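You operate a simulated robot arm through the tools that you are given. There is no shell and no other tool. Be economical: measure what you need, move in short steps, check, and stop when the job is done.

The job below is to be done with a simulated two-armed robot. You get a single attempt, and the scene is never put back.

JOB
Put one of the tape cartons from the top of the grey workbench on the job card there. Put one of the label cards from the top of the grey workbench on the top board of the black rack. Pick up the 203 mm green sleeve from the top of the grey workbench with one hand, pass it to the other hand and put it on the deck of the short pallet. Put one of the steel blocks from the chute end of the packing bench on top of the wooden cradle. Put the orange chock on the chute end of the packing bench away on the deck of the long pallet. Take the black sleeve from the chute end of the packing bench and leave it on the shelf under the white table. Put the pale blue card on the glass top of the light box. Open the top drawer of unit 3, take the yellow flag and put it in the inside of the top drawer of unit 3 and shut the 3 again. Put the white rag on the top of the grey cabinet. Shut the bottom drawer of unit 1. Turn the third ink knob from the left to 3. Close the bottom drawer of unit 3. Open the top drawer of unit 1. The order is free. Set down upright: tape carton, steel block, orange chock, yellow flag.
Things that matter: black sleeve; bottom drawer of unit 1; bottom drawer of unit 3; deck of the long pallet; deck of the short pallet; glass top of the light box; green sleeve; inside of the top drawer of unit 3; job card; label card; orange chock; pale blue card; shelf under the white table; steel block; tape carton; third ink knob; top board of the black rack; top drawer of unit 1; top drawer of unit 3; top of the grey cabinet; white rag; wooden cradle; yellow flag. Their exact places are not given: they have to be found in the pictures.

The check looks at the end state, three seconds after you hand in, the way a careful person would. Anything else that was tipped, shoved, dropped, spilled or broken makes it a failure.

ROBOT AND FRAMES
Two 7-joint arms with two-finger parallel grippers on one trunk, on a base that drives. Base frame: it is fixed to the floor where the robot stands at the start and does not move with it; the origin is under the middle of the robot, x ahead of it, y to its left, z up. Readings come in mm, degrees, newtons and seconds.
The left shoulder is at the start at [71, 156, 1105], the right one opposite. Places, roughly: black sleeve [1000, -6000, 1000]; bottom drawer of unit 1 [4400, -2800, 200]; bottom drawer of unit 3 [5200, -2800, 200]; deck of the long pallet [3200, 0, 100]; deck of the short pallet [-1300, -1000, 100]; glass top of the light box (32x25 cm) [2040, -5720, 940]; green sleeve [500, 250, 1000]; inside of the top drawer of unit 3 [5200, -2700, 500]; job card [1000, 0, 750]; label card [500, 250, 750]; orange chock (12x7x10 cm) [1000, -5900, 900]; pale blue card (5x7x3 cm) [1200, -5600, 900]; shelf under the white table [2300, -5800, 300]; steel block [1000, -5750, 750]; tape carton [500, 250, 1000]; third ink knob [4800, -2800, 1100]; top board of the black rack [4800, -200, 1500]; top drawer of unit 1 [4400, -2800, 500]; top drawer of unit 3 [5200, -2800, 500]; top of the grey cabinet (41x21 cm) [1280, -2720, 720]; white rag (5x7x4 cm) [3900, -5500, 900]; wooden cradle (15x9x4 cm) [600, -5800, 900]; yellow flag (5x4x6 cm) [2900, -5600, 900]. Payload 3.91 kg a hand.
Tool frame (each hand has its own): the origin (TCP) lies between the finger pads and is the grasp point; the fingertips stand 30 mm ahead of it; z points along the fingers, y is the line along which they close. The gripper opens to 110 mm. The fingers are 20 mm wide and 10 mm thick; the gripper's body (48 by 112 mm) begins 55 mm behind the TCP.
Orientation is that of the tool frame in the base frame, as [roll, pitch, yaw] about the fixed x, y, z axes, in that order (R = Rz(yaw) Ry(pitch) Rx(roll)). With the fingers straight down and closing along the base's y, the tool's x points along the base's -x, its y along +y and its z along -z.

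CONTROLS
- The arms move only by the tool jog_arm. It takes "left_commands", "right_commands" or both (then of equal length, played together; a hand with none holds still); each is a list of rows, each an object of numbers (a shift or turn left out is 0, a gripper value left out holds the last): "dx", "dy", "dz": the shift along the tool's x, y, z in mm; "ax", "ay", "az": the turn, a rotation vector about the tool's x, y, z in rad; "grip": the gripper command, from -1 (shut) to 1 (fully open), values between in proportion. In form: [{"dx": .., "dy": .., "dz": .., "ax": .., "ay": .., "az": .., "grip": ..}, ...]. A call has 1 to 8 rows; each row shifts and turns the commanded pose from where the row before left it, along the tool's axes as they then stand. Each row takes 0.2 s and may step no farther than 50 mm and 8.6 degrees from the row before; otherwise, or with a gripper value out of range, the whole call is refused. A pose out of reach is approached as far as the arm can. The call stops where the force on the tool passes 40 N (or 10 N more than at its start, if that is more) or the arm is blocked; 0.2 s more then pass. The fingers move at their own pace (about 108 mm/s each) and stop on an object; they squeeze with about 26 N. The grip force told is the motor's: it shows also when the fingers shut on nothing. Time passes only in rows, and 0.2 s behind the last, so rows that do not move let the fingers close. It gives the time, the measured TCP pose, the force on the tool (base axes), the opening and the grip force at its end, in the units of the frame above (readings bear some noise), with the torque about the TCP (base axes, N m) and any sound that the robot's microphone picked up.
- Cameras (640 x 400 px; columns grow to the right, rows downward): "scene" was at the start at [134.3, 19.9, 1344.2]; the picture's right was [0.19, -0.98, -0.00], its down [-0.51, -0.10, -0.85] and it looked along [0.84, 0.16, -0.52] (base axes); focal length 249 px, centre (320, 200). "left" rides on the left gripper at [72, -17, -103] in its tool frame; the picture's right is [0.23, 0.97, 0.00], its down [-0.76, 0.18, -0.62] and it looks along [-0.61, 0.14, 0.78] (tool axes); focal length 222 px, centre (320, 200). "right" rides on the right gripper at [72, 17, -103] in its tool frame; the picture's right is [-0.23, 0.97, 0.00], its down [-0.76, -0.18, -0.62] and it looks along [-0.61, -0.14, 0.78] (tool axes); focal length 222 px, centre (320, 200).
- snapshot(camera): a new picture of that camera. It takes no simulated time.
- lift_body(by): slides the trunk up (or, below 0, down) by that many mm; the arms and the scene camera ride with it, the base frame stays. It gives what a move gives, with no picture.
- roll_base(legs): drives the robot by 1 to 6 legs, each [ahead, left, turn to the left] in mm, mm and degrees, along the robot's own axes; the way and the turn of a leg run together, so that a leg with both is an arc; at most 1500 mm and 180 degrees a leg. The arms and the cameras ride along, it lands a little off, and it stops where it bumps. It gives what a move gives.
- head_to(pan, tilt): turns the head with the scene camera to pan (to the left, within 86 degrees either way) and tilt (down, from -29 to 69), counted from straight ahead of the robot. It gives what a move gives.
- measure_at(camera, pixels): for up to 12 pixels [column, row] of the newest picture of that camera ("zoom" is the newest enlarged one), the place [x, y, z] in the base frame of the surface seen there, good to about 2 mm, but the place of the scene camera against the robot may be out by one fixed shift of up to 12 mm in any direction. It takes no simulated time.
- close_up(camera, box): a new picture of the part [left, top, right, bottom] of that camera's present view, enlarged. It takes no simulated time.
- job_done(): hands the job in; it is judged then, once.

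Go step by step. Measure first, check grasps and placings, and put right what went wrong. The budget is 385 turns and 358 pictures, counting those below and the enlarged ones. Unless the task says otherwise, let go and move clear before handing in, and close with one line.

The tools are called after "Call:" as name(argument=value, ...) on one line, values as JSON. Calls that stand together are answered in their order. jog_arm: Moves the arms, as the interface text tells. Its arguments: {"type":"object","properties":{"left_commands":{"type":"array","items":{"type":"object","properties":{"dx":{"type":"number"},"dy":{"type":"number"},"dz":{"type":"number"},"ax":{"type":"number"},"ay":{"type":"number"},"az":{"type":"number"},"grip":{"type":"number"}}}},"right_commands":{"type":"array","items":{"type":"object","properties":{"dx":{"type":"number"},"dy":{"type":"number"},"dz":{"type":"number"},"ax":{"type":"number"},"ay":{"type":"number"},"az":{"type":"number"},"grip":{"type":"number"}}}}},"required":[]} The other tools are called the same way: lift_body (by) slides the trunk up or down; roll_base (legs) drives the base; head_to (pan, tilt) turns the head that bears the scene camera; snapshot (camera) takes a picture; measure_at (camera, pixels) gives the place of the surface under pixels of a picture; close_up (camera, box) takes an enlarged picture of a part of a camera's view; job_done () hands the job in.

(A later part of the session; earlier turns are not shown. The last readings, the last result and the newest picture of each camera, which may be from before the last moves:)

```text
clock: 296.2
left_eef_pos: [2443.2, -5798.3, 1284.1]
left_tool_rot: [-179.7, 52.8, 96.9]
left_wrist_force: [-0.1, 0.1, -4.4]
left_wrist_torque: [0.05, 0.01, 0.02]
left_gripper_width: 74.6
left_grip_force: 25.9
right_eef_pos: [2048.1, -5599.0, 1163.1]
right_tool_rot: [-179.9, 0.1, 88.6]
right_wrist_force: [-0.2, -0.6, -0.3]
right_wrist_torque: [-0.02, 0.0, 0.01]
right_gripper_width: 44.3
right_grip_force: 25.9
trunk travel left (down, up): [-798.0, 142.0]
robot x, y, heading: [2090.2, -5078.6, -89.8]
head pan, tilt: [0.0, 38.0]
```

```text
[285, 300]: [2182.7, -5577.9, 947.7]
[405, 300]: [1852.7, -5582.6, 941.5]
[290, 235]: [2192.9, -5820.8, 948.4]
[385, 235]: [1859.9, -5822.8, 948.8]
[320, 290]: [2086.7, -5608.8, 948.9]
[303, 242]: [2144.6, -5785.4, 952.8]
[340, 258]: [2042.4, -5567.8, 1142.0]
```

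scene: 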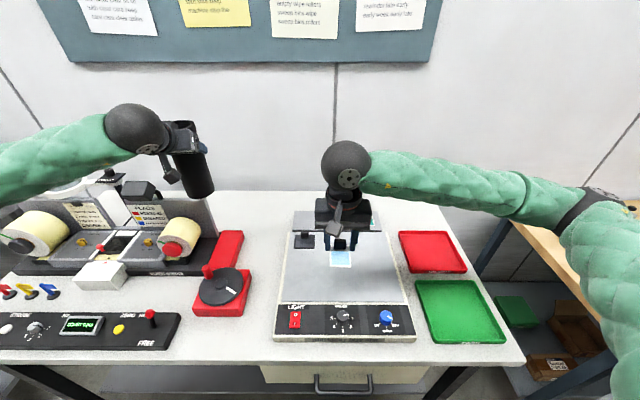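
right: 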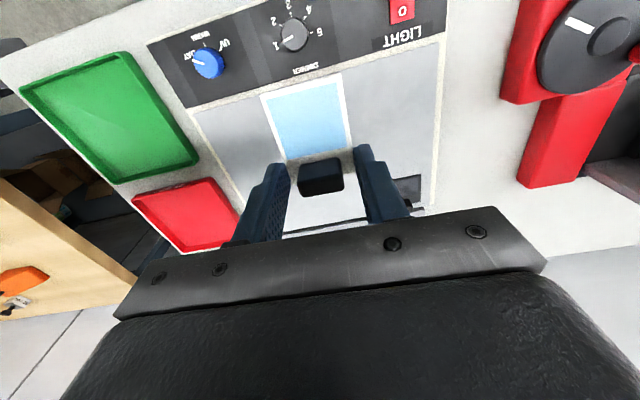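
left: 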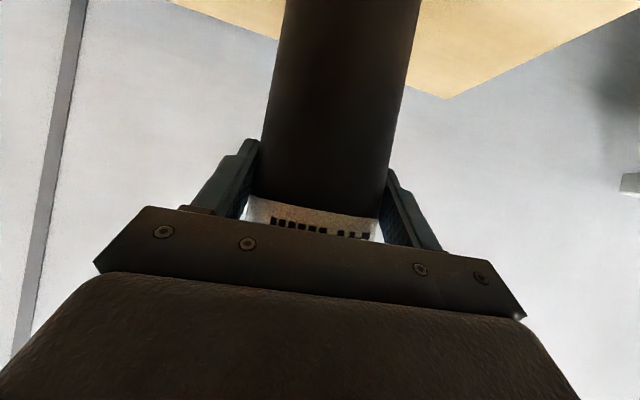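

Glass at z=942, centred ≈(2030,-5705). Move over and lower.

Call:
jog_arm(right_commands=[{"dx": -40, "dy": -6}, {"dx": -40, "dy": -6}, {"dx": -40, "dy": -6}, {"dz": 45}, {"dz": 45}, {"dz": 45}, {"dz": 40}])

Call:
jog_arm(right_commands=[{"dz": 6}, {"dz": 4}, {"dz": 3}, {"dz": 2}])

Call:
snapshot(camera="right")

```text
clock: 297.8
left_eef_pos: [2442.2, -5799.0, 1284.5]
left_tool_rot: [-179.7, 52.8, 96.9]
left_wrist_force: [-0.2, 0.6, -3.9]
left_wrist_torque: [0.05, -0.01, -0.01]
left_gripper_width: 74.7
left_grip_force: 25.6
right_eef_pos: [2023.2, -5720.2, 986.1]
right_tool_rot: [-179.8, 0.1, 88.6]
right_wrist_force: [0.7, 0.2, 0.3]
right_wrist_torque: [0.0, 0.0, 0.02]
right_gripper_width: 44.7
right_grip_force: 25.8
trunk travel left (down, up): [-798.0, 142.0]
robot x, y, heading: [2087.4, -5079.1, -89.7]
head pan, tilt: [0.0, 38.0]
```

```text
clock: 298.8
left_eef_pos: [2441.5, -5799.4, 1284.0]
left_tool_rot: [-179.6, 52.7, 96.8]
left_wrist_force: [-0.5, 0.5, -4.1]
left_wrist_torque: [-0.02, -0.01, 0.04]
left_gripper_width: 74.5
left_grip_force: 25.9
right_eef_pos: [2024.6, -5719.3, 974.2]
right_tool_rot: [-179.9, 0.1, 88.5]
right_wrist_force: [1.6, 0.1, 4.4]
right_wrist_torque: [0.07, -0.13, -0.04]
right_gripper_width: 44.7
right_grip_force: 26.3
trunk travel left (down, up): [-798.0, 142.0]
robot x, y, heading: [2088.0, -5080.7, -89.6]
head pan, tilt: [0.0, 38.0]
```

```text
262 pictures are left
```

right: 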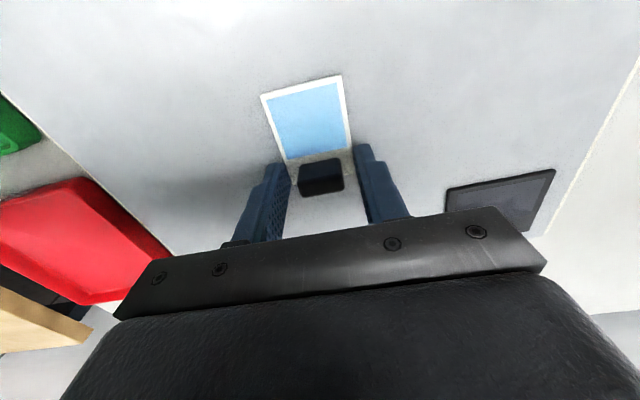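

Touching the glass (4.4 N). Release and rise.

Call:
jog_arm(right_commands=[{"grip": 0}, {"grip": 0.1}, {"dz": -30}, {"dz": -45}, {"dz": -45}, {"dz": -45, "dx": 20}, {"dz": -40, "dx": 20}])

Call:
snapshot(camera="right")

```text
clock: 300.4
left_eef_pos: [2442.2, -5797.9, 1284.4]
left_tool_rot: [-179.7, 52.9, 96.9]
left_wrist_force: [0.4, 0.1, -5.3]
left_wrist_torque: [0.03, 0.0, -0.03]
left_gripper_width: 74.8
left_grip_force: 26.3
right_eef_pos: [2027.5, -5677.2, 1176.7]
right_tool_rot: [-180.0, 0.0, 88.6]
right_wrist_force: [-0.2, 0.5, 0.2]
right_wrist_torque: [-0.02, 0.04, 0.01]
right_gripper_width: 60.6
right_grip_force: 0.0
trunk travel left (down, up): [-798.0, 142.0]
robot x, y, heading: [2084.7, -5077.8, -89.7]
head pan, tilt: [0.0, 38.0]
```

```text
261 pictures are left
```

right: 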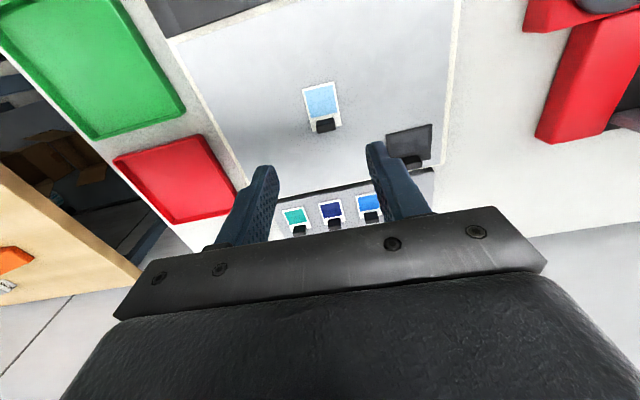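

Card lies flat on the glass. Back away and lower the trunk to look at the shelf under the table.

Call:
roll_base(legs=[[-750, 0, 0]])

Call:
lift_body(by=-400)

Call:
lift_body(by=-390)

Call:
head_to(pan=10, tilt=20)

Call:
snapshot(camera="scene")

```text
clock: 304.5
left_eef_pos: [2437.5, -5035.8, 1284.8]
left_tool_rot: [-179.7, 52.9, 96.6]
left_wrist_force: [-0.5, 0.3, -5.1]
left_wrist_torque: [0.07, -0.03, 0.01]
left_gripper_width: 74.9
left_grip_force: 25.6
right_eef_pos: [2023.3, -4914.4, 1176.1]
right_tool_rot: [-179.8, 0.1, 88.3]
right_wrist_force: [-0.3, -0.2, -0.2]
right_wrist_torque: [0.03, 0.02, -0.03]
right_gripper_width: 60.6
right_grip_force: 0.1
trunk travel left (down, up): [-798.0, 142.0]
robot x, y, heading: [2085.7, -4312.8, -89.8]
head pan, tilt: [0.0, 38.0]
```

```text
clock: 308.3
left_eef_pos: [2437.0, -5036.3, 884.4]
left_tool_rot: [-179.7, 52.9, 96.6]
left_wrist_force: [-0.3, -0.3, -4.2]
left_wrist_torque: [0.06, -0.05, 0.04]
left_gripper_width: 74.5
left_grip_force: 25.8
right_eef_pos: [2022.9, -4913.8, 776.7]
right_tool_rot: [-179.9, 0.1, 88.4]
right_wrist_force: [0.3, 0.3, -0.6]
right_wrist_torque: [0.0, 0.0, 0.03]
right_gripper_width: 60.5
right_grip_force: 0.0
trunk travel left (down, up): [-398.0, 542.0]
robot x, y, heading: [2089.0, -4315.4, -90.0]
head pan, tilt: [0.0, 38.0]
```

```text
clock: 312.1
left_eef_pos: [2436.1, -5036.2, 494.6]
left_tool_rot: [-179.7, 52.8, 96.6]
left_wrist_force: [-0.6, 0.1, -4.9]
left_wrist_torque: [0.04, -0.02, -0.01]
left_gripper_width: 74.7
left_grip_force: 25.4
right_eef_pos: [2022.8, -4912.2, 385.8]
right_tool_rot: [-179.9, 0.1, 88.2]
right_wrist_force: [-0.7, -0.1, -0.5]
right_wrist_torque: [-0.03, -0.03, 0.01]
right_gripper_width: 60.4
right_grip_force: 0.0
trunk travel left (down, up): [-8.0, 932.0]
robot x, y, heading: [2089.7, -4316.6, -89.9]
head pan, tilt: [0.0, 38.0]
```

```text
clock: 312.9
left_eef_pos: [2436.4, -5036.5, 494.1]
left_tool_rot: [-179.7, 52.8, 96.6]
left_wrist_force: [-0.8, -0.6, -5.1]
left_wrist_torque: [0.06, 0.0, 0.03]
left_gripper_width: 74.9
left_grip_force: 25.9
right_eef_pos: [2022.3, -4912.4, 385.9]
right_tool_rot: [-179.7, 0.1, 88.3]
right_wrist_force: [-0.9, 0.6, 0.5]
right_wrist_torque: [0.03, 0.05, 0.03]
right_gripper_width: 60.6
right_grip_force: 0.1
trunk travel left (down, up): [-8.0, 932.0]
robot x, y, heading: [2090.1, -4315.3, -89.6]
head pan, tilt: [10.0, 20.0]
```

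```text
260 pictures are left
```

scene: 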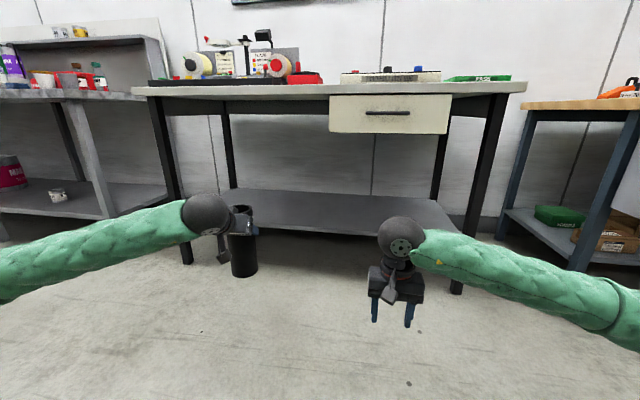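

Shelf visible at (320,210). Measure its edges and the table's front edge.

Call:
measure_at(camera="scene", pixels=[[300, 226], [330, 200], [260, 190], [280, 222], [430, 235], [270, 88], [180, 260], [160, 130], [390, 133], [250, 130], [240, 250], [300, 205]])

```text
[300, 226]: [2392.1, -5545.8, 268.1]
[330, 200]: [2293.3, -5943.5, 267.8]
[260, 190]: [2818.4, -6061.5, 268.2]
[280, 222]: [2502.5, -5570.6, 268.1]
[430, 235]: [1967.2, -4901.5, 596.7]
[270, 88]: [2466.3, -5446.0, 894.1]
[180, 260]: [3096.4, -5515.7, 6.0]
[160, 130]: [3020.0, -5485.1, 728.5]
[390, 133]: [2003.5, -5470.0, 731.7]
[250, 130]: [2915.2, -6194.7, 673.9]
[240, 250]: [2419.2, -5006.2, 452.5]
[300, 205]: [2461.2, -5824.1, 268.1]
```

Shelf at z≈261, front edge y≈-5540, table front -5446. Drive in 480 mm, then extend the left arm under the table top.

Call:
roll_base(legs=[[470, 0, 0]])

Call:
snapshot(camera="scene")

```text
clock: 315.7
left_eef_pos: [2430.1, -5514.4, 494.7]
left_tool_rot: [-179.6, 52.7, 96.2]
left_wrist_force: [0.4, -0.9, -4.9]
left_wrist_torque: [0.04, 0.01, -0.02]
left_gripper_width: 74.8
left_grip_force: 26.0
right_eef_pos: [2017.7, -5387.8, 386.2]
right_tool_rot: [-179.8, 0.1, 87.9]
right_wrist_force: [0.6, -0.7, 0.5]
right_wrist_torque: [-0.02, 0.0, 0.0]
right_gripper_width: 60.6
right_grip_force: 0.1
trunk travel left (down, up): [-8.0, 932.0]
robot x, y, heading: [2090.6, -4792.5, -90.2]
head pan, tilt: [10.0, 20.0]
```

```text
259 pictures are left
```

scene: 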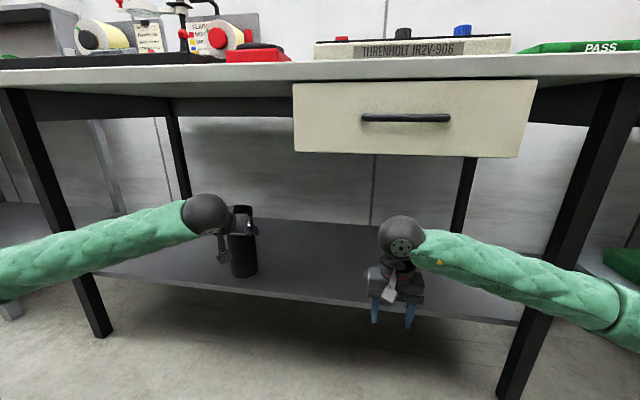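

Now extend 166 mm forward, then lower.

Call:
jog_arm(left_commands=[{"dx": -25, "dy": -4.6, "dz": 32.9}, {"dx": -25, "dy": -4.6, "dz": 32.9}, {"dx": -25, "dy": -4.6, "dz": 32.9}, {"dx": -25, "dy": -4.6, "dz": 32.9}, {"dx": 24, "dz": 18}, {"dx": 24, "dz": 18}, {"dx": 13, "dz": 10}])

Call:
snapshot(camera="scene")

```text
clock: 317.3
left_eef_pos: [2427.6, -5679.9, 415.6]
left_tool_rot: [-179.7, 52.8, 96.2]
left_wrist_force: [0.0, -0.7, -4.2]
left_wrist_torque: [0.12, -0.01, -0.02]
left_gripper_width: 74.7
left_grip_force: 25.6
right_eef_pos: [2016.6, -5389.3, 385.9]
right_tool_rot: [-179.9, -0.1, 87.9]
right_wrist_force: [-0.1, -0.4, -0.1]
right_wrist_torque: [-0.02, -0.02, 0.0]
right_gripper_width: 60.3
right_grip_force: 0.0
trunk travel left (down, up): [-8.0, 932.0]
robot x, y, heading: [2086.9, -4786.2, -90.3]
head pan, tilt: [10.0, 20.0]
```

```text
258 pictures are left
```

scene: 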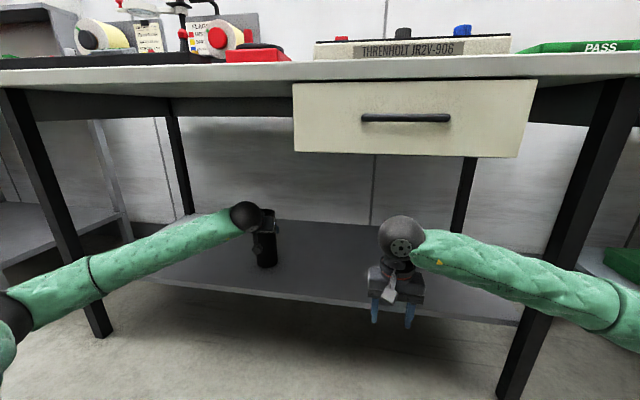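

Slow final lowering to contact.

Call:
jog_arm(left_commands=[{"dx": 4.8, "dz": 3.6}, {"dx": 3.2, "dz": 2.4}, {"dx": 2.4, "dz": 1.8}])

```text
clock: 318.1
left_eef_pos: [2429.0, -5679.6, 404.6]
left_tool_rot: [-179.7, 52.8, 96.2]
left_wrist_force: [-0.5, -1.4, -4.0]
left_wrist_torque: [0.05, 0.01, 0.0]
left_gripper_width: 74.4
left_grip_force: 25.8
right_eef_pos: [2017.4, -5387.5, 387.1]
right_tool_rot: [-180.0, 0.1, 87.9]
right_wrist_force: [-0.1, -0.5, 0.1]
right_wrist_torque: [0.02, 0.02, 0.0]
right_gripper_width: 60.6
right_grip_force: 0.1
trunk travel left (down, up): [-8.0, 932.0]
robot x, y, heading: [2090.6, -4790.6, -90.5]
head pan, tilt: [10.0, 20.0]
```

Call:
jog_arm(left_commands=[{"dx": 2.4, "dz": 1.8}, {"dx": 2.4, "dz": 1.8}, {"dx": 1.6, "dz": 1.2}, {}])

```text
clock: 319.1
left_eef_pos: [2428.7, -5680.3, 402.9]
left_tool_rot: [-179.8, 53.3, 96.2]
left_wrist_force: [-0.6, 7.8, 27.2]
left_wrist_torque: [-0.38, -0.4, 0.01]
left_gripper_width: 74.8
left_grip_force: 26.1
right_eef_pos: [2016.2, -5388.5, 388.6]
right_tool_rot: [-179.9, 0.2, 87.9]
right_wrist_force: [0.3, 0.4, 0.7]
right_wrist_torque: [0.03, 0.0, -0.01]
right_gripper_width: 60.7
right_grip_force: 0.1
trunk travel left (down, up): [-8.0, 932.0]
robot x, y, heading: [2085.5, -4792.9, -90.6]
head pan, tilt: [10.0, 20.0]
```

Contact (27 N). Release and withdraw along the tool.

Call:
jog_arm(left_commands=[{"grip": 0}, {"grip": 0.6}, {"grip": 1}, {"dz": -30}, {"dz": -40}, {"dz": -45}, {"dz": -45}])

Call:
snapshot(camera="scene")

```text
clock: 320.7
left_eef_pos: [2417.8, -5553.3, 493.4]
left_tool_rot: [-179.7, 52.9, 96.1]
left_wrist_force: [-1.3, 0.0, -0.3]
left_wrist_torque: [0.01, 0.02, 0.02]
left_gripper_width: 109.9
left_grip_force: 0.1
right_eef_pos: [2018.0, -5389.2, 386.0]
right_tool_rot: [-180.0, 0.1, 87.9]
right_wrist_force: [0.5, 0.7, -0.4]
right_wrist_torque: [0.01, 0.04, -0.01]
right_gripper_width: 60.3
right_grip_force: 0.0
trunk travel left (down, up): [-8.0, 932.0]
robot x, y, heading: [2087.2, -4791.8, -90.5]
head pan, tilt: [10.0, 20.0]
```

```text
257 pictures are left
```

scene: 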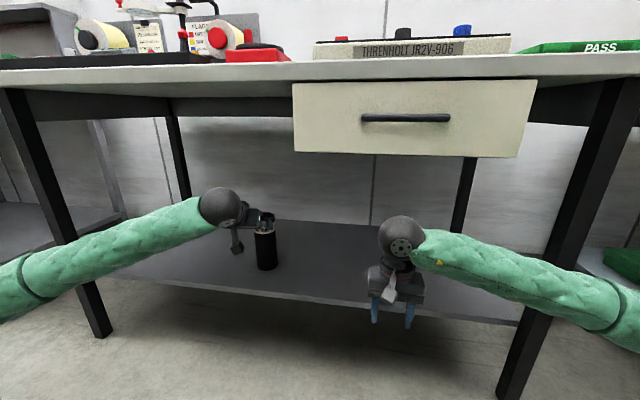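

Sleeve stands on the shelf. Back out, raise the trunk, and look at the left part of the table for the flag and the next bench for the rag.

Call:
roll_base(legs=[[-400, 0, 0.4]])

Call:
lift_body(by=400)

Call:
lift_body(by=390)

Call:
roll_base(legs=[[0, 700, 0]])

Call:
head_to(pan=15, tilt=28)

Call:
snapshot(camera="scene")

```text
clock: 323.2
left_eef_pos: [2425.0, -5152.2, 494.5]
left_tool_rot: [-179.7, 52.8, 96.6]
left_wrist_force: [-0.1, 0.7, 0.2]
left_wrist_torque: [-0.04, 0.0, -0.03]
left_gripper_width: 110.0
left_grip_force: 0.0
right_eef_pos: [2023.0, -4990.1, 385.3]
right_tool_rot: [-180.0, 0.1, 88.3]
right_wrist_force: [-0.7, -0.3, 0.3]
right_wrist_torque: [0.0, 0.01, 0.03]
right_gripper_width: 60.6
right_grip_force: 0.1
trunk travel left (down, up): [-8.0, 932.0]
robot x, y, heading: [2085.0, -4391.9, -89.9]
head pan, tilt: [10.0, 20.0]
```

```text
clock: 327.0
left_eef_pos: [2424.9, -5152.8, 894.4]
left_tool_rot: [-179.7, 52.8, 96.6]
left_wrist_force: [0.0, 0.5, 0.0]
left_wrist_torque: [0.0, 0.01, 0.02]
left_gripper_width: 109.9
left_grip_force: 0.1
right_eef_pos: [2023.0, -4991.6, 786.9]
right_tool_rot: [-179.8, 0.1, 88.2]
right_wrist_force: [-0.3, -1.0, -0.2]
right_wrist_torque: [0.0, 0.0, 0.0]
right_gripper_width: 60.5
right_grip_force: 0.1
trunk travel left (down, up): [-408.0, 532.0]
robot x, y, heading: [2086.6, -4389.9, -89.9]
head pan, tilt: [10.0, 20.0]
```

```text
clock: 330.8
left_eef_pos: [2423.9, -5153.4, 1285.4]
left_tool_rot: [-179.8, 52.7, 96.6]
left_wrist_force: [-0.1, 0.0, 0.3]
left_wrist_torque: [-0.01, 0.02, 0.01]
left_gripper_width: 110.0
left_grip_force: 0.0
right_eef_pos: [2022.2, -4989.9, 1176.9]
right_tool_rot: [-179.9, 0.0, 88.2]
right_wrist_force: [0.0, 0.2, 0.0]
right_wrist_torque: [-0.02, 0.01, 0.01]
right_gripper_width: 60.4
right_grip_force: 0.2
trunk travel left (down, up): [-798.0, 142.0]
robot x, y, heading: [2089.2, -4395.4, -90.1]
head pan, tilt: [10.0, 20.0]
```

```text
clock: 334.6
left_eef_pos: [3117.8, -5153.3, 1284.3]
left_tool_rot: [-179.7, 52.8, 96.6]
left_wrist_force: [0.0, 0.7, 0.1]
left_wrist_torque: [0.01, -0.02, 0.04]
left_gripper_width: 109.8
left_grip_force: 0.1
right_eef_pos: [2715.4, -4990.5, 1176.1]
right_tool_rot: [-179.8, 0.1, 88.3]
right_wrist_force: [0.3, -0.3, 0.3]
right_wrist_torque: [0.0, 0.02, -0.01]
right_gripper_width: 60.4
right_grip_force: 0.0
trunk travel left (down, up): [-798.0, 142.0]
robot x, y, heading: [2780.1, -4389.8, -90.1]
head pan, tilt: [10.0, 20.0]
```

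```text
clock: 335.3
left_eef_pos: [3119.5, -5153.5, 1284.6]
left_tool_rot: [-179.7, 52.9, 96.5]
left_wrist_force: [-0.3, 0.0, 0.3]
left_wrist_torque: [0.01, -0.01, 0.01]
left_gripper_width: 110.1
left_grip_force: 0.2
right_eef_pos: [2715.4, -4991.6, 1177.3]
right_tool_rot: [-179.7, 0.0, 88.3]
right_wrist_force: [-0.7, -0.5, 0.3]
right_wrist_torque: [0.0, -0.02, -0.03]
right_gripper_width: 60.5
right_grip_force: 0.0
trunk travel left (down, up): [-798.0, 142.0]
robot x, y, heading: [2783.9, -4394.8, -90.0]
head pan, tilt: [15.0, 28.0]
```

```text
256 pictures are left
```

scene: 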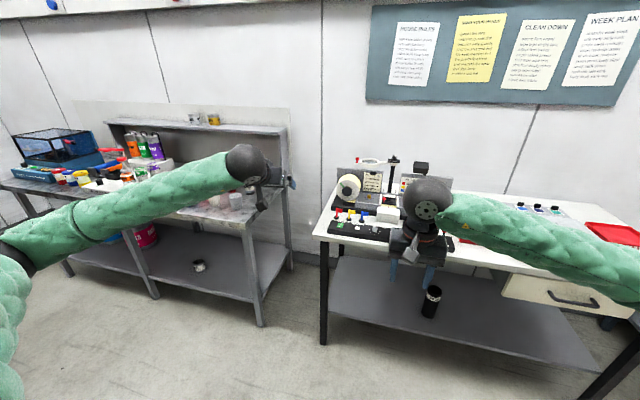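

Call:
close_up(camera="scene", box=[315, 150, 475, 250])

Call:
measure_at(camera="zoom", pixels=[[85, 250], [95, 255], [140, 265], [170, 270], [110, 290], [185, 320], [240, 230], [100, 340]])

Call:
jog_arm(left_commands=[{"ay": 0.115}, {"ay": 0.115}, {"ay": 0.115}, {"ay": 0.115}, {"ay": 0.115}, {"ay": 0.115}, {"ay": 0.115}, {"ay": 0.115}])

```text
4.00 times, centred on (395, 200) of scene
```

zoom: 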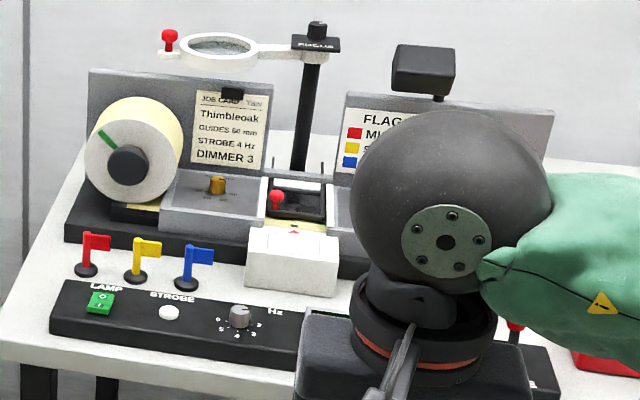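

```text
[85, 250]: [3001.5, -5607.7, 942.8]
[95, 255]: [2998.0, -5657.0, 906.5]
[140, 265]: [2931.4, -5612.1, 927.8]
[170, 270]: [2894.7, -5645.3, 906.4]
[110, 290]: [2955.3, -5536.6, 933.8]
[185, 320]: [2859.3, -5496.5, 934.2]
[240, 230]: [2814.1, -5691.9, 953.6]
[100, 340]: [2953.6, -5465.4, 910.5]
```

```text
clock: 337.1
left_eef_pos: [3118.5, -5155.8, 1283.8]
left_tool_rot: [-179.8, -0.1, 96.3]
left_wrist_force: [0.4, 0.4, -0.7]
left_wrist_torque: [0.05, 0.03, 0.05]
left_gripper_width: 110.2
left_grip_force: 0.0
right_eef_pos: [2716.2, -4991.3, 1176.8]
right_tool_rot: [-179.9, 0.0, 88.3]
right_wrist_force: [-0.2, -0.2, 0.5]
right_wrist_torque: [-0.01, -0.02, 0.04]
right_gripper_width: 60.5
right_grip_force: 0.0
trunk travel left (down, up): [-798.0, 142.0]
robot x, y, heading: [2779.4, -4393.9, -90.1]
head pan, tilt: [15.0, 28.0]
```

Flags in a row at y≈-5610: red x≈3000, yellow x≈2932, blue x≈2870. Turn the left tool 90° so it closes front-to-back, pull it in, and raise the right hand.

Call:
jog_arm(left_commands=[{"dx": 30, "dy": -30}, {"dx": 30, "dy": -30}, {"dx": 30, "dy": -30}, {"dx": 15, "dy": -30}, {"dy": -30}, {"dy": -30}], right_commands=[{"dz": -40}, {"dz": -40}, {"dz": -40}, {"dz": -40}, {}, {}])

Call:
jog_arm(left_commands=[{"az": 0.145}, {"az": 0.145}, {"az": 0.145}, {"az": 0.145}, {"az": 0.145}, {"az": 0.145}, {"az": 0.145}, {"az": 0.145}])

Call:
jog_arm(left_commands=[{"az": 0.145}, {"az": 0.145}, {"az": 0.145}, {"az": 0.08}])

Call:
roll_base(legs=[[600, 0, 0]])

Call:
snapshot(camera="left")

Call:
snapshot(camera="scene")

```text
clock: 338.5
left_eef_pos: [2927.1, -5069.3, 1286.7]
left_tool_rot: [-180.0, 0.0, 96.4]
left_wrist_force: [0.9, -0.6, -0.3]
left_wrist_torque: [-0.02, -0.01, 0.01]
left_gripper_width: 109.8
left_grip_force: 0.1
right_eef_pos: [2716.5, -4989.9, 1335.3]
right_tool_rot: [-179.9, 0.0, 88.4]
right_wrist_force: [-0.6, -0.2, -0.3]
right_wrist_torque: [0.0, -0.01, -0.01]
right_gripper_width: 60.6
right_grip_force: 0.0
trunk travel left (down, up): [-798.0, 142.0]
robot x, y, heading: [2782.6, -4391.8, -90.0]
head pan, tilt: [15.0, 28.0]
```

```text
clock: 340.3
left_eef_pos: [2927.9, -5069.5, 1285.8]
left_tool_rot: [-179.9, 0.2, 29.7]
left_wrist_force: [0.0, -0.1, 0.2]
left_wrist_torque: [-0.04, 0.03, 0.0]
left_gripper_width: 110.1
left_grip_force: 0.2
right_eef_pos: [2716.9, -4989.8, 1336.1]
right_tool_rot: [-179.9, 0.1, 88.3]
right_wrist_force: [0.6, 0.0, 0.1]
right_wrist_torque: [0.03, 0.0, -0.01]
right_gripper_width: 60.1
right_grip_force: 0.1
trunk travel left (down, up): [-798.0, 142.0]
robot x, y, heading: [2781.4, -4390.2, -90.0]
head pan, tilt: [15.0, 28.0]
```

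```text
clock: 341.3
left_eef_pos: [2927.5, -5069.3, 1284.1]
left_tool_rot: [-179.9, 0.1, 27.0]
left_wrist_force: [0.7, 0.1, -0.2]
left_wrist_torque: [0.01, 0.03, 0.02]
left_gripper_width: 110.0
left_grip_force: 0.2
left hand out of reach, approached as far as the arm can: row 1, 2, 3, 4
right_eef_pos: [2716.8, -4989.7, 1335.7]
right_tool_rot: [-179.9, 0.1, 88.4]
right_wrist_force: [-0.1, 0.5, 0.2]
right_wrist_torque: [0.01, 0.0, 0.01]
right_gripper_width: 60.7
right_grip_force: 0.1
trunk travel left (down, up): [-798.0, 142.0]
robot x, y, heading: [2780.6, -4391.9, -90.0]
head pan, tilt: [15.0, 28.0]
```

```text
clock: 344.7
left_eef_pos: [2927.2, -5676.5, 1285.4]
left_tool_rot: [-179.9, 0.2, 27.1]
left_wrist_force: [-0.6, -0.8, 0.5]
left_wrist_torque: [0.0, 0.01, 0.02]
left_gripper_width: 110.1
left_grip_force: 0.0
right_eef_pos: [2717.0, -5597.1, 1335.0]
right_tool_rot: [-179.9, 0.1, 88.4]
right_wrist_force: [0.6, -0.2, -0.9]
right_wrist_torque: [-0.01, 0.01, -0.01]
right_gripper_width: 60.7
right_grip_force: 0.0
trunk travel left (down, up): [-798.0, 142.0]
robot x, y, heading: [2779.2, -4999.5, -90.1]
head pan, tilt: [15.0, 28.0]
```

```text
254 pictures are left
```

left: 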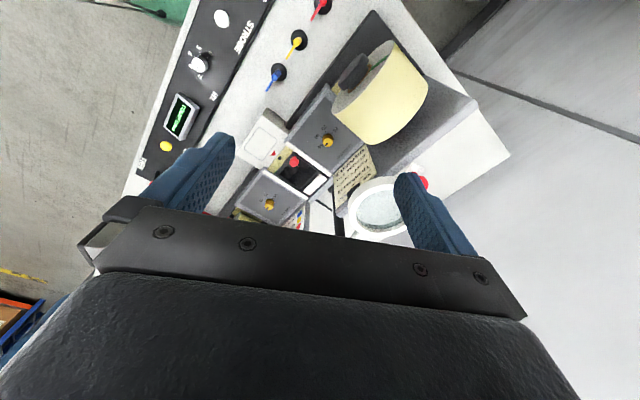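

```text
253 pictures are left
```

scene: 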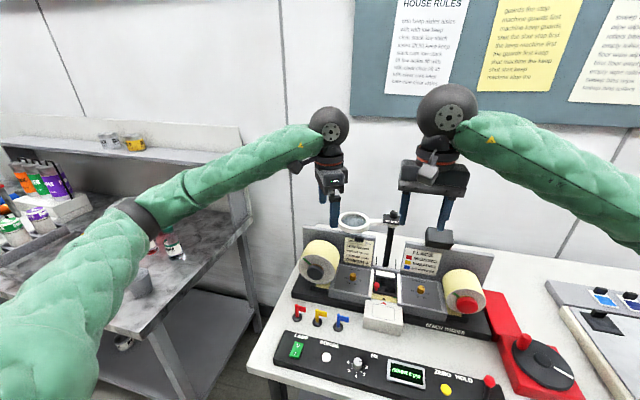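

The wrist limits at yaw 27°, which is adequate (fingers still pass between neighbours). Measure the yellow flag in the left camera.

Call:
close_up(camera="left", box=[240, 0, 368, 100])

Call:
measure_at(camera="left", pixels=[[300, 38], [295, 46], [291, 54], [304, 40], [280, 72], [272, 85], [326, 5], [298, 42], [320, 40], [345, 120]])

```text
4.00 times, centred on (304, 50) of left
```

zoom: 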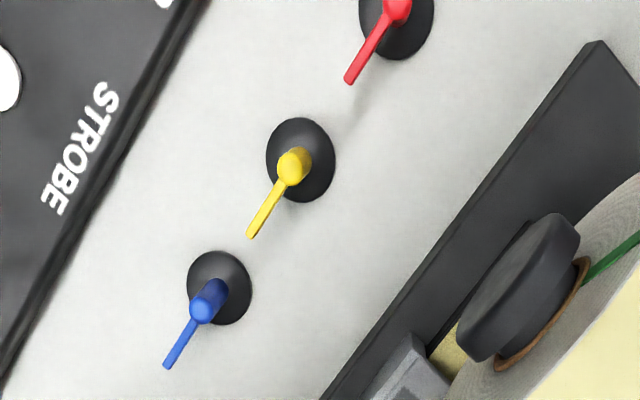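

```text
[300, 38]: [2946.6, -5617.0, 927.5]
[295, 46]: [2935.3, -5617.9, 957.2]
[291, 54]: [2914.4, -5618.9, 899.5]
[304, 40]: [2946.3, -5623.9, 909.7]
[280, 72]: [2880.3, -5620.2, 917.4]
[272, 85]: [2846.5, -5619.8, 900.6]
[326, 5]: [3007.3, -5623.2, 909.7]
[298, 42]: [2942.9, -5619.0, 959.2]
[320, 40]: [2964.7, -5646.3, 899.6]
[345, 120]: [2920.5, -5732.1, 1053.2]
```

Call:
measure_at(camera="left", pixels=[[354, 71], [344, 62], [358, 58], [346, 88], [372, 90], [380, 50], [330, 95], [312, 90]])

```text
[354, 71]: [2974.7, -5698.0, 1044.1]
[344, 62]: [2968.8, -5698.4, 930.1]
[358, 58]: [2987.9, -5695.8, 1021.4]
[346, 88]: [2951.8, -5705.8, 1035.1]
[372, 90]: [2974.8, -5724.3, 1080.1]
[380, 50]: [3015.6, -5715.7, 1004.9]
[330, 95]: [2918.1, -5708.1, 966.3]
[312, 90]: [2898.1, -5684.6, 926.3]
```

Hub face is at y≈-5695, leaving ~18 mm; acceptable. Line up over the flag with a 50 mm opening and descend partway.

Call:
jog_arm(left_commands=[{"dx": 18, "dy": -23, "grip": -0.1}, {"dx": 18, "dy": -24}, {"dz": 50}, {"dz": 50}, {"dz": 50}, {"dz": 50}, {"dz": 40}])

Call:
snapshot(camera="left")

```text
clock: 346.3
left_eef_pos: [2937.8, -5618.4, 1043.7]
left_tool_rot: [179.9, 0.2, 27.1]
left_wrist_force: [0.2, 0.6, 0.0]
left_wrist_torque: [0.0, 0.01, -0.01]
left_gripper_width: 49.2
left_grip_force: 0.1
right_eef_pos: [2716.4, -5596.9, 1336.5]
right_tool_rot: [-180.0, 0.1, 88.2]
right_wrist_force: [-0.5, 0.3, -0.6]
right_wrist_torque: [0.01, -0.04, 0.02]
right_gripper_width: 60.4
right_grip_force: 0.1
trunk travel left (down, up): [-798.0, 142.0]
robot x, y, heading: [2779.1, -5000.1, -90.2]
head pan, tilt: [15.0, 28.0]
```

```text
251 pictures are left
```

left: 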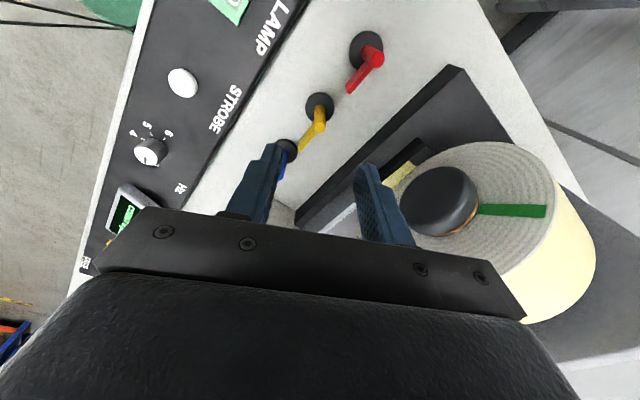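

Call:
measure_at(camera="left", pixels=[[320, 113], [314, 130], [302, 150], [318, 122], [290, 160], [440, 190], [435, 170]])

```text
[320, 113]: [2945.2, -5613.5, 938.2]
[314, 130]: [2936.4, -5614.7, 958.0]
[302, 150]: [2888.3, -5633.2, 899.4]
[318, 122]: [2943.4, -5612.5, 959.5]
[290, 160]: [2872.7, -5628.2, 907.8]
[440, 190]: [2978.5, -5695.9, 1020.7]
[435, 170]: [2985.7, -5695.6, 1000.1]
```

Plate lies at y≈-5615. Fine-adjust, lower 80 mm and grip.

Call:
jog_arm(left_commands=[{"dx": 1.4, "dy": -2.7, "dz": 40}, {"dz": 40}, {}, {"grip": -1}, {"grip": -1}, {"grip": -1}])

Call:
snapshot(camera="left")

```text
clock: 347.7
left_eef_pos: [2938.1, -5613.8, 965.5]
left_tool_rot: [-180.0, 0.1, 27.1]
left_wrist_force: [1.0, 0.3, 0.2]
left_wrist_torque: [-0.01, 0.01, 0.01]
left_gripper_width: 9.9
left_grip_force: 26.3
right_eef_pos: [2715.7, -5596.2, 1336.2]
right_tool_rot: [-179.9, 0.1, 88.3]
right_wrist_force: [0.4, 0.1, 0.1]
right_wrist_torque: [0.02, 0.01, 0.0]
right_gripper_width: 60.4
right_grip_force: 0.1
trunk travel left (down, up): [-798.0, 142.0]
robot x, y, heading: [2779.9, -5002.5, -89.9]
head pan, tilt: [15.0, 28.0]
```

```text
250 pictures are left
```

left: 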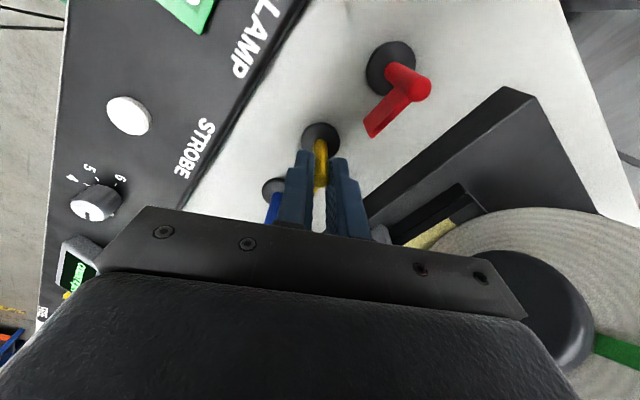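

Gripped (9.9 mm). Lift straight up and check.

Call:
jog_arm(left_commands=[{"dz": -30}, {"dz": -45}, {"dz": -45}, {"dz": -45}, {"dz": -45}, {"dz": -45}])

Call:
snapshot(camera="left")

```text
clock: 349.1
left_eef_pos: [2939.1, -5615.3, 1220.9]
left_tool_rot: [179.8, 0.2, 27.0]
left_wrist_force: [0.8, 0.7, 0.0]
left_wrist_torque: [0.01, -0.03, 0.01]
left_gripper_width: 9.9
left_grip_force: 26.2
right_eef_pos: [2716.4, -5595.2, 1336.0]
right_tool_rot: [-179.9, 0.1, 88.3]
right_wrist_force: [0.0, -0.8, -0.8]
right_wrist_torque: [0.0, -0.02, -0.01]
right_gripper_width: 60.6
right_grip_force: 0.1
trunk travel left (down, up): [-798.0, 142.0]
robot x, y, heading: [2783.2, -4999.8, -89.7]
head pan, tilt: [15.0, 28.0]
```

```text
249 pictures are left
```

left: 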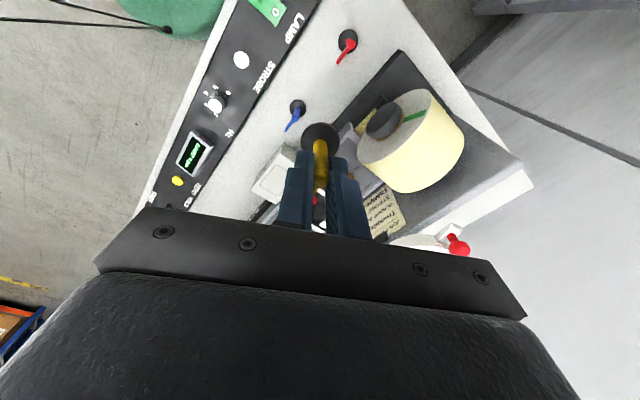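

Flag held upright. Back off, turn to face the press (+y) and look for units 1–3.

Call:
roll_base(legs=[[-600, 0, 0], [0, 0, 90], [800, 0, 0], [0, 0, 90]])

Call:
head_to(pan=-30, tilt=20)

Call:
snapshot(camera="scene")

```text
clock: 364.1
left_eef_pos: [3422.3, -3765.1, 1220.2]
left_tool_rot: [179.9, 0.2, -152.9]
left_wrist_force: [-0.3, -0.2, -1.5]
left_wrist_torque: [0.01, -0.01, 0.04]
left_gripper_width: 10.0
left_grip_force: 26.2
right_eef_pos: [3645.9, -3783.5, 1336.3]
right_tool_rot: [-179.8, 0.1, -91.7]
right_wrist_force: [-0.6, -1.0, 0.1]
right_wrist_torque: [0.02, -0.02, -0.03]
right_gripper_width: 60.5
right_grip_force: 0.0
trunk travel left (down, up): [-798.0, 142.0]
robot x, y, heading: [3580.7, -4381.6, 90.1]
head pan, tilt: [15.0, 28.0]
```

```text
clock: 365.2
left_eef_pos: [3422.3, -3765.2, 1220.5]
left_tool_rot: [-179.9, 0.2, -152.9]
left_wrist_force: [0.5, -0.4, -0.9]
left_wrist_torque: [0.01, 0.01, -0.02]
left_gripper_width: 10.0
left_grip_force: 26.8
right_eef_pos: [3646.4, -3784.5, 1334.8]
right_tool_rot: [-179.8, 0.1, -91.6]
right_wrist_force: [-0.3, 0.3, -0.4]
right_wrist_torque: [0.01, 0.01, 0.0]
right_gripper_width: 60.3
right_grip_force: 0.1
trunk travel left (down, up): [-798.0, 142.0]
robot x, y, heading: [3584.0, -4383.5, 89.9]
head pan, tilt: [-30.0, 20.0]
```

```text
248 pictures are left
```

scene: 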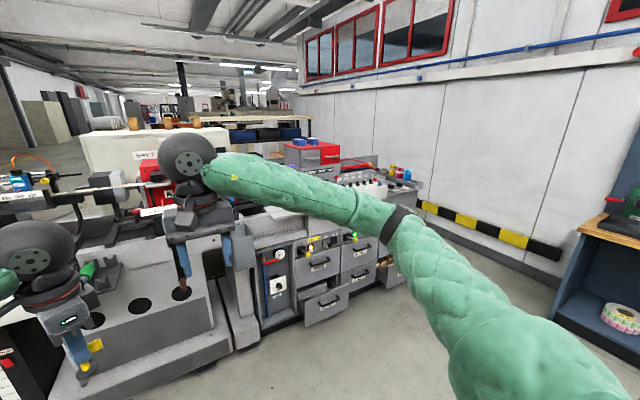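

Drawer units are at (320–400,265). Measure and move in front of them.

Call:
measure_at(camera="scene", pixels=[[320, 265], [355, 250], [325, 300], [360, 275], [278, 285], [600, 230], [560, 270], [370, 190], [385, 270], [230, 335], [300, 325]])

Call:
roll_base(legs=[[0, -1100, 0]])

Call:
head_to(pan=0, tilt=25)

Call:
snapshot(camera="scene")

```text
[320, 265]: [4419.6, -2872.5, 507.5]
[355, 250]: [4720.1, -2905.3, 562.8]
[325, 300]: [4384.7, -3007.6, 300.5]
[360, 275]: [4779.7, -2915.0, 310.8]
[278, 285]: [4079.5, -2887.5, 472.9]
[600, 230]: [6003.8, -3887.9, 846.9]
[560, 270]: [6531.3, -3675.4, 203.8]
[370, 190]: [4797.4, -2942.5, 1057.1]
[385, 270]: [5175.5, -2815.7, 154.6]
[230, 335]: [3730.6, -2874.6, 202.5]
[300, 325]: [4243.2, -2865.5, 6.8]
```

```text
clock: 370.9
left_eef_pos: [4521.2, -3761.9, 1220.5]
left_tool_rot: [179.9, 0.2, -152.5]
left_wrist_force: [-0.3, -0.4, -0.8]
left_wrist_torque: [-0.03, -0.02, -0.01]
left_gripper_width: 9.6
left_grip_force: 26.5
right_eef_pos: [4744.0, -3780.1, 1335.7]
right_tool_rot: [-179.9, 0.1, -91.3]
right_wrist_force: [-0.1, 0.2, -0.6]
right_wrist_torque: [-0.02, -0.02, 0.01]
right_gripper_width: 60.7
right_grip_force: 0.1
trunk travel left (down, up): [-798.0, 142.0]
robot x, y, heading: [4684.5, -4376.3, 90.4]
head pan, tilt: [-30.0, 20.0]
```

```text
clock: 371.8
left_eef_pos: [4520.8, -3760.8, 1219.5]
left_tool_rot: [-180.0, 0.1, -152.6]
left_wrist_force: [1.0, 0.8, -1.2]
left_wrist_torque: [0.0, 0.02, 0.0]
left_gripper_width: 9.7
left_grip_force: 25.7
right_eef_pos: [4744.2, -3779.9, 1334.7]
right_tool_rot: [-179.9, 0.2, -91.3]
right_wrist_force: [0.3, 0.1, 0.5]
right_wrist_torque: [0.01, -0.02, -0.01]
right_gripper_width: 60.5
right_grip_force: 0.1
trunk travel left (down, up): [-798.0, 142.0]
robot x, y, heading: [4685.4, -4377.5, 90.4]
head pan, tilt: [0.0, 25.0]
```

```text
247 pictures are left
```

scene: 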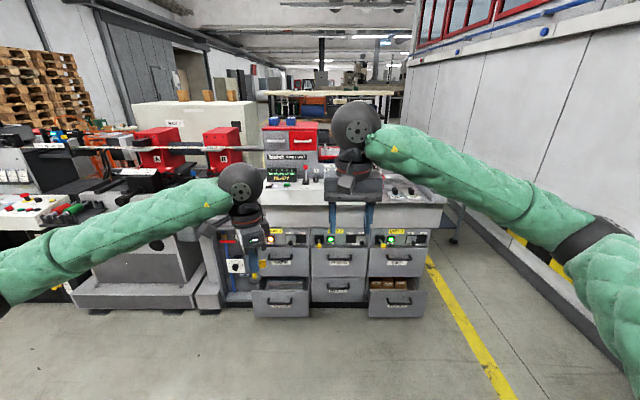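

Call:
close_up(camera="scene", box=[200, 160, 460, 330])

Call:
measure_at(camera="zoom", pixels=[[205, 250], [345, 248], [485, 252], [200, 345], [350, 310], [480, 345], [160, 345], [270, 335], [420, 345], [470, 330], [540, 60], [330, 90]])

```text
2.35 times, centred on (330, 245) of scene
```

zoom: 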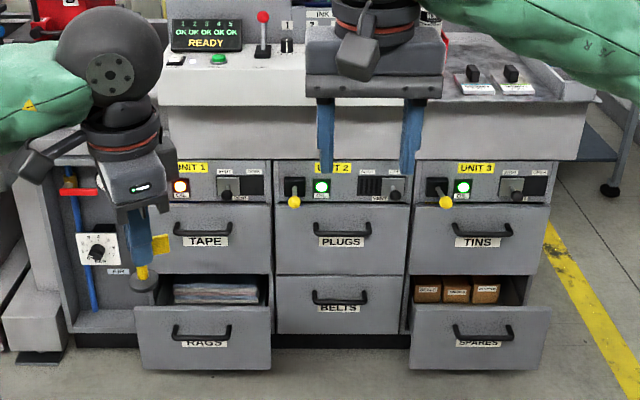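

```text
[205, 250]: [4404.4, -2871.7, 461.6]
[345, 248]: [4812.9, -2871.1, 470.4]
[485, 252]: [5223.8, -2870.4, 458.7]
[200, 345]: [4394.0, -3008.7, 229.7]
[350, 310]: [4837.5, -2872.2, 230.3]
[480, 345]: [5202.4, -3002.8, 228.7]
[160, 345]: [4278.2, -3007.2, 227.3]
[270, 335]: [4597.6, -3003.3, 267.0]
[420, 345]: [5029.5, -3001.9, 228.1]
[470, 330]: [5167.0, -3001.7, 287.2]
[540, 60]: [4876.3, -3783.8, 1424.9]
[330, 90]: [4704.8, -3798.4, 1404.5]
```

Unit 1 (TAPE/RAGS), unit 2, unit 3 (TINS/SPARES); bottom drawers 1 and 3 stand open ≈135 mm. Each unit has a yellow lever and lamp; zoom on those, shifting right hand's view aside first.

Call:
close_up(camera="scene", box=[255, 220, 345, 260])

Call:
close_up(camera="scene", box=[345, 220, 435, 260])

```text
7.11 times, centred on (300, 240) of scene
```

zoom: 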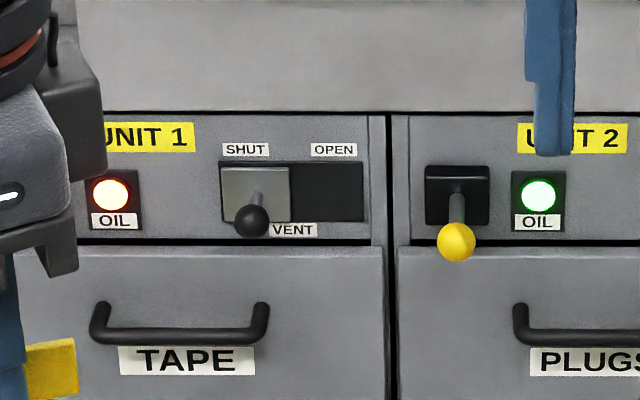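

```text
7.11 times, centred on (390, 240) of scene
```

zoom: 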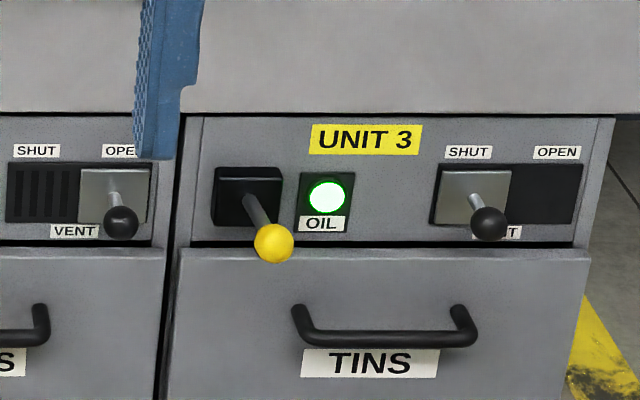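

Lamps/vents are unrelated. Now turn the right hand to point forward (+y), then roll it so it closes vertically for the handles.

Call:
jog_arm(right_commands=[{"ay": -0.145}, {"ay": -0.145}, {"ay": -0.145}, {"ay": -0.145}, {"ay": -0.145}, {"ay": -0.145}, {"ay": -0.145}, {"ay": -0.145}])

Call:
jog_arm(right_commands=[{"ay": -0.145}, {"ay": -0.145}, {"ay": -0.12}, {"az": 0.145}, {"az": 0.145}, {"az": 0.145}, {"az": 0.145}, {"az": 0.145}])

Call:
jog_arm(right_commands=[{"az": 0.145}, {"az": 0.145}, {"az": 0.145}, {"az": 0.145}, {"az": 0.145}, {"az": 0.12}])

Call:
snapshot(camera="scene")

```text
clock: 373.6
left_eef_pos: [4521.5, -3761.8, 1221.0]
left_tool_rot: [180.0, 0.2, -152.6]
left_wrist_force: [-0.5, -0.1, -0.4]
left_wrist_torque: [-0.04, 0.0, -0.03]
left_gripper_width: 9.7
left_grip_force: 25.9
right_eef_pos: [4744.6, -3779.2, 1336.6]
right_tool_rot: [-179.7, 66.6, -91.0]
right_wrist_force: [0.4, 1.2, 0.2]
right_wrist_torque: [-0.02, 0.04, 0.01]
right_gripper_width: 60.5
right_grip_force: 0.0
trunk travel left (down, up): [-798.0, 142.0]
robot x, y, heading: [4683.2, -4379.4, 90.2]
head pan, tilt: [0.0, 25.0]
```

```text
clock: 375.4
left_eef_pos: [4520.5, -3761.9, 1219.9]
left_tool_rot: [179.9, 0.2, -152.5]
left_wrist_force: [-0.2, -0.3, -1.3]
left_wrist_torque: [0.0, -0.01, -0.01]
left_gripper_width: 9.7
left_grip_force: 26.5
right_eef_pos: [4738.7, -3769.7, 1335.0]
right_tool_rot: [90.0, 48.5, 178.7]
right_wrist_force: [0.2, -0.1, -0.4]
right_wrist_torque: [0.02, -0.03, -0.03]
right_gripper_width: 60.5
right_grip_force: 0.0
right hand out of reach, approached as far as the arm can: row 1, 2
trunk travel left (down, up): [-798.0, 142.0]
robot x, y, heading: [4684.0, -4376.7, 90.3]
head pan, tilt: [0.0, 25.0]
```

```text
clock: 376.8
left_eef_pos: [4521.7, -3762.0, 1220.7]
left_tool_rot: [-180.0, 0.1, -152.5]
left_wrist_force: [-0.4, 0.2, 0.3]
left_wrist_torque: [-0.01, 0.02, 0.05]
left_gripper_width: 9.9
left_grip_force: 26.5
right_eef_pos: [4738.9, -3770.1, 1335.8]
right_tool_rot: [89.9, 0.2, 178.7]
right_wrist_force: [-0.5, -0.1, 0.7]
right_wrist_torque: [0.0, 0.02, -0.02]
right_gripper_width: 60.5
right_grip_force: 0.1
trunk travel left (down, up): [-798.0, 142.0]
robot x, y, heading: [4686.3, -4377.1, 90.2]
head pan, tilt: [0.0, 25.0]
```

```text
243 pictures are left
```

scene: 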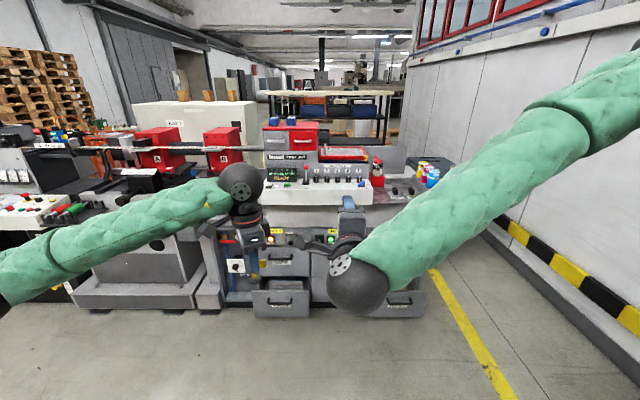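

The right hand now points forward with a vertical grip. Lower the trunk 750 mm and raise the left hand with the flag out of the way.

Call:
lift_body(by=-400)

Call:
lift_body(by=-300)

Call:
jog_arm(left_commands=[{"dz": -45}, {"dz": -45}, {"dz": -45}, {"dz": -45}, {"dz": -45}, {"dz": -45}], right_commands=[{"grip": -1}, {"dy": -40}, {"dy": -40}, {"dy": -40}, {"dy": -40}, {"dy": -40}])

Call:
roll_base(legs=[[350, -330, 0]])

Call:
snapshot(camera="scene")

```text
clock: 380.6
left_eef_pos: [4521.5, -3762.7, 820.6]
left_tool_rot: [-179.9, 0.2, -152.5]
left_wrist_force: [0.8, -0.1, -0.4]
left_wrist_torque: [0.01, 0.0, 0.01]
left_gripper_width: 10.0
left_grip_force: 25.7
right_eef_pos: [4738.2, -3769.0, 935.6]
right_tool_rot: [89.9, 0.2, 178.6]
right_wrist_force: [0.0, -0.6, 1.0]
right_wrist_torque: [0.0, 0.02, 0.03]
right_gripper_width: 60.9
right_grip_force: 0.0
trunk travel left (down, up): [-398.0, 542.0]
robot x, y, heading: [4682.8, -4382.2, 90.4]
head pan, tilt: [0.0, 25.0]
```

```text
clock: 383.6
left_eef_pos: [4520.4, -3762.0, 520.5]
left_tool_rot: [-180.0, 0.3, -152.6]
left_wrist_force: [0.5, 0.6, 0.2]
left_wrist_torque: [-0.02, -0.04, 0.04]
left_gripper_width: 10.0
left_grip_force: 25.9
right_eef_pos: [4738.5, -3771.1, 636.4]
right_tool_rot: [89.8, 0.2, 178.6]
right_wrist_force: [0.5, -0.2, 0.4]
right_wrist_torque: [0.0, 0.02, 0.0]
right_gripper_width: 60.4
right_grip_force: 0.0
trunk travel left (down, up): [-98.0, 842.0]
robot x, y, heading: [4685.2, -4379.0, 90.2]
head pan, tilt: [0.0, 25.0]
```

```text
clock: 385.0
left_eef_pos: [4521.7, -3762.2, 792.2]
left_tool_rot: [179.9, 0.2, -152.5]
left_wrist_force: [0.2, -0.3, 0.2]
left_wrist_torque: [-0.02, 0.03, 0.04]
left_gripper_width: 10.1
left_grip_force: 26.2
right_eef_pos: [4717.0, -3777.9, 448.3]
right_tool_rot: [90.1, 0.0, 178.3]
right_wrist_force: [-0.5, 0.5, 0.2]
right_wrist_torque: [0.02, 0.01, -0.02]
right_gripper_width: 0.0
right_grip_force: 25.8
right hand out of reach, approached as far as the arm can: row 5, 6
trunk travel left (down, up): [-98.0, 842.0]
robot x, y, heading: [4686.0, -4378.1, 90.3]
head pan, tilt: [0.0, 25.0]
```

```text
clock: 387.9
left_eef_pos: [4834.7, -3409.5, 792.5]
left_tool_rot: [-179.9, 0.2, -151.9]
left_wrist_force: [0.3, 0.2, -1.0]
left_wrist_torque: [-0.02, 0.01, -0.03]
left_gripper_width: 9.7
left_grip_force: 25.6
right_eef_pos: [5029.1, -3423.3, 448.0]
right_tool_rot: [90.2, 0.3, 178.9]
right_wrist_force: [0.0, 0.2, -0.1]
right_wrist_torque: [-0.01, 0.0, 0.01]
right_gripper_width: 0.1
right_grip_force: 26.5
trunk travel left (down, up): [-98.0, 842.0]
robot x, y, heading: [5006.3, -4022.5, 91.1]
head pan, tilt: [0.0, 25.0]
```

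```text
242 pictures are left
```

scene: 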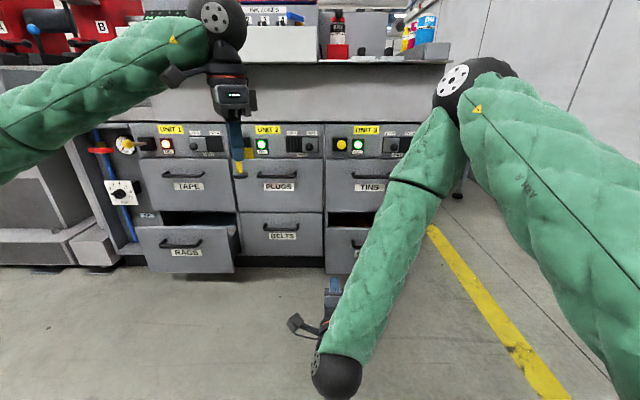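

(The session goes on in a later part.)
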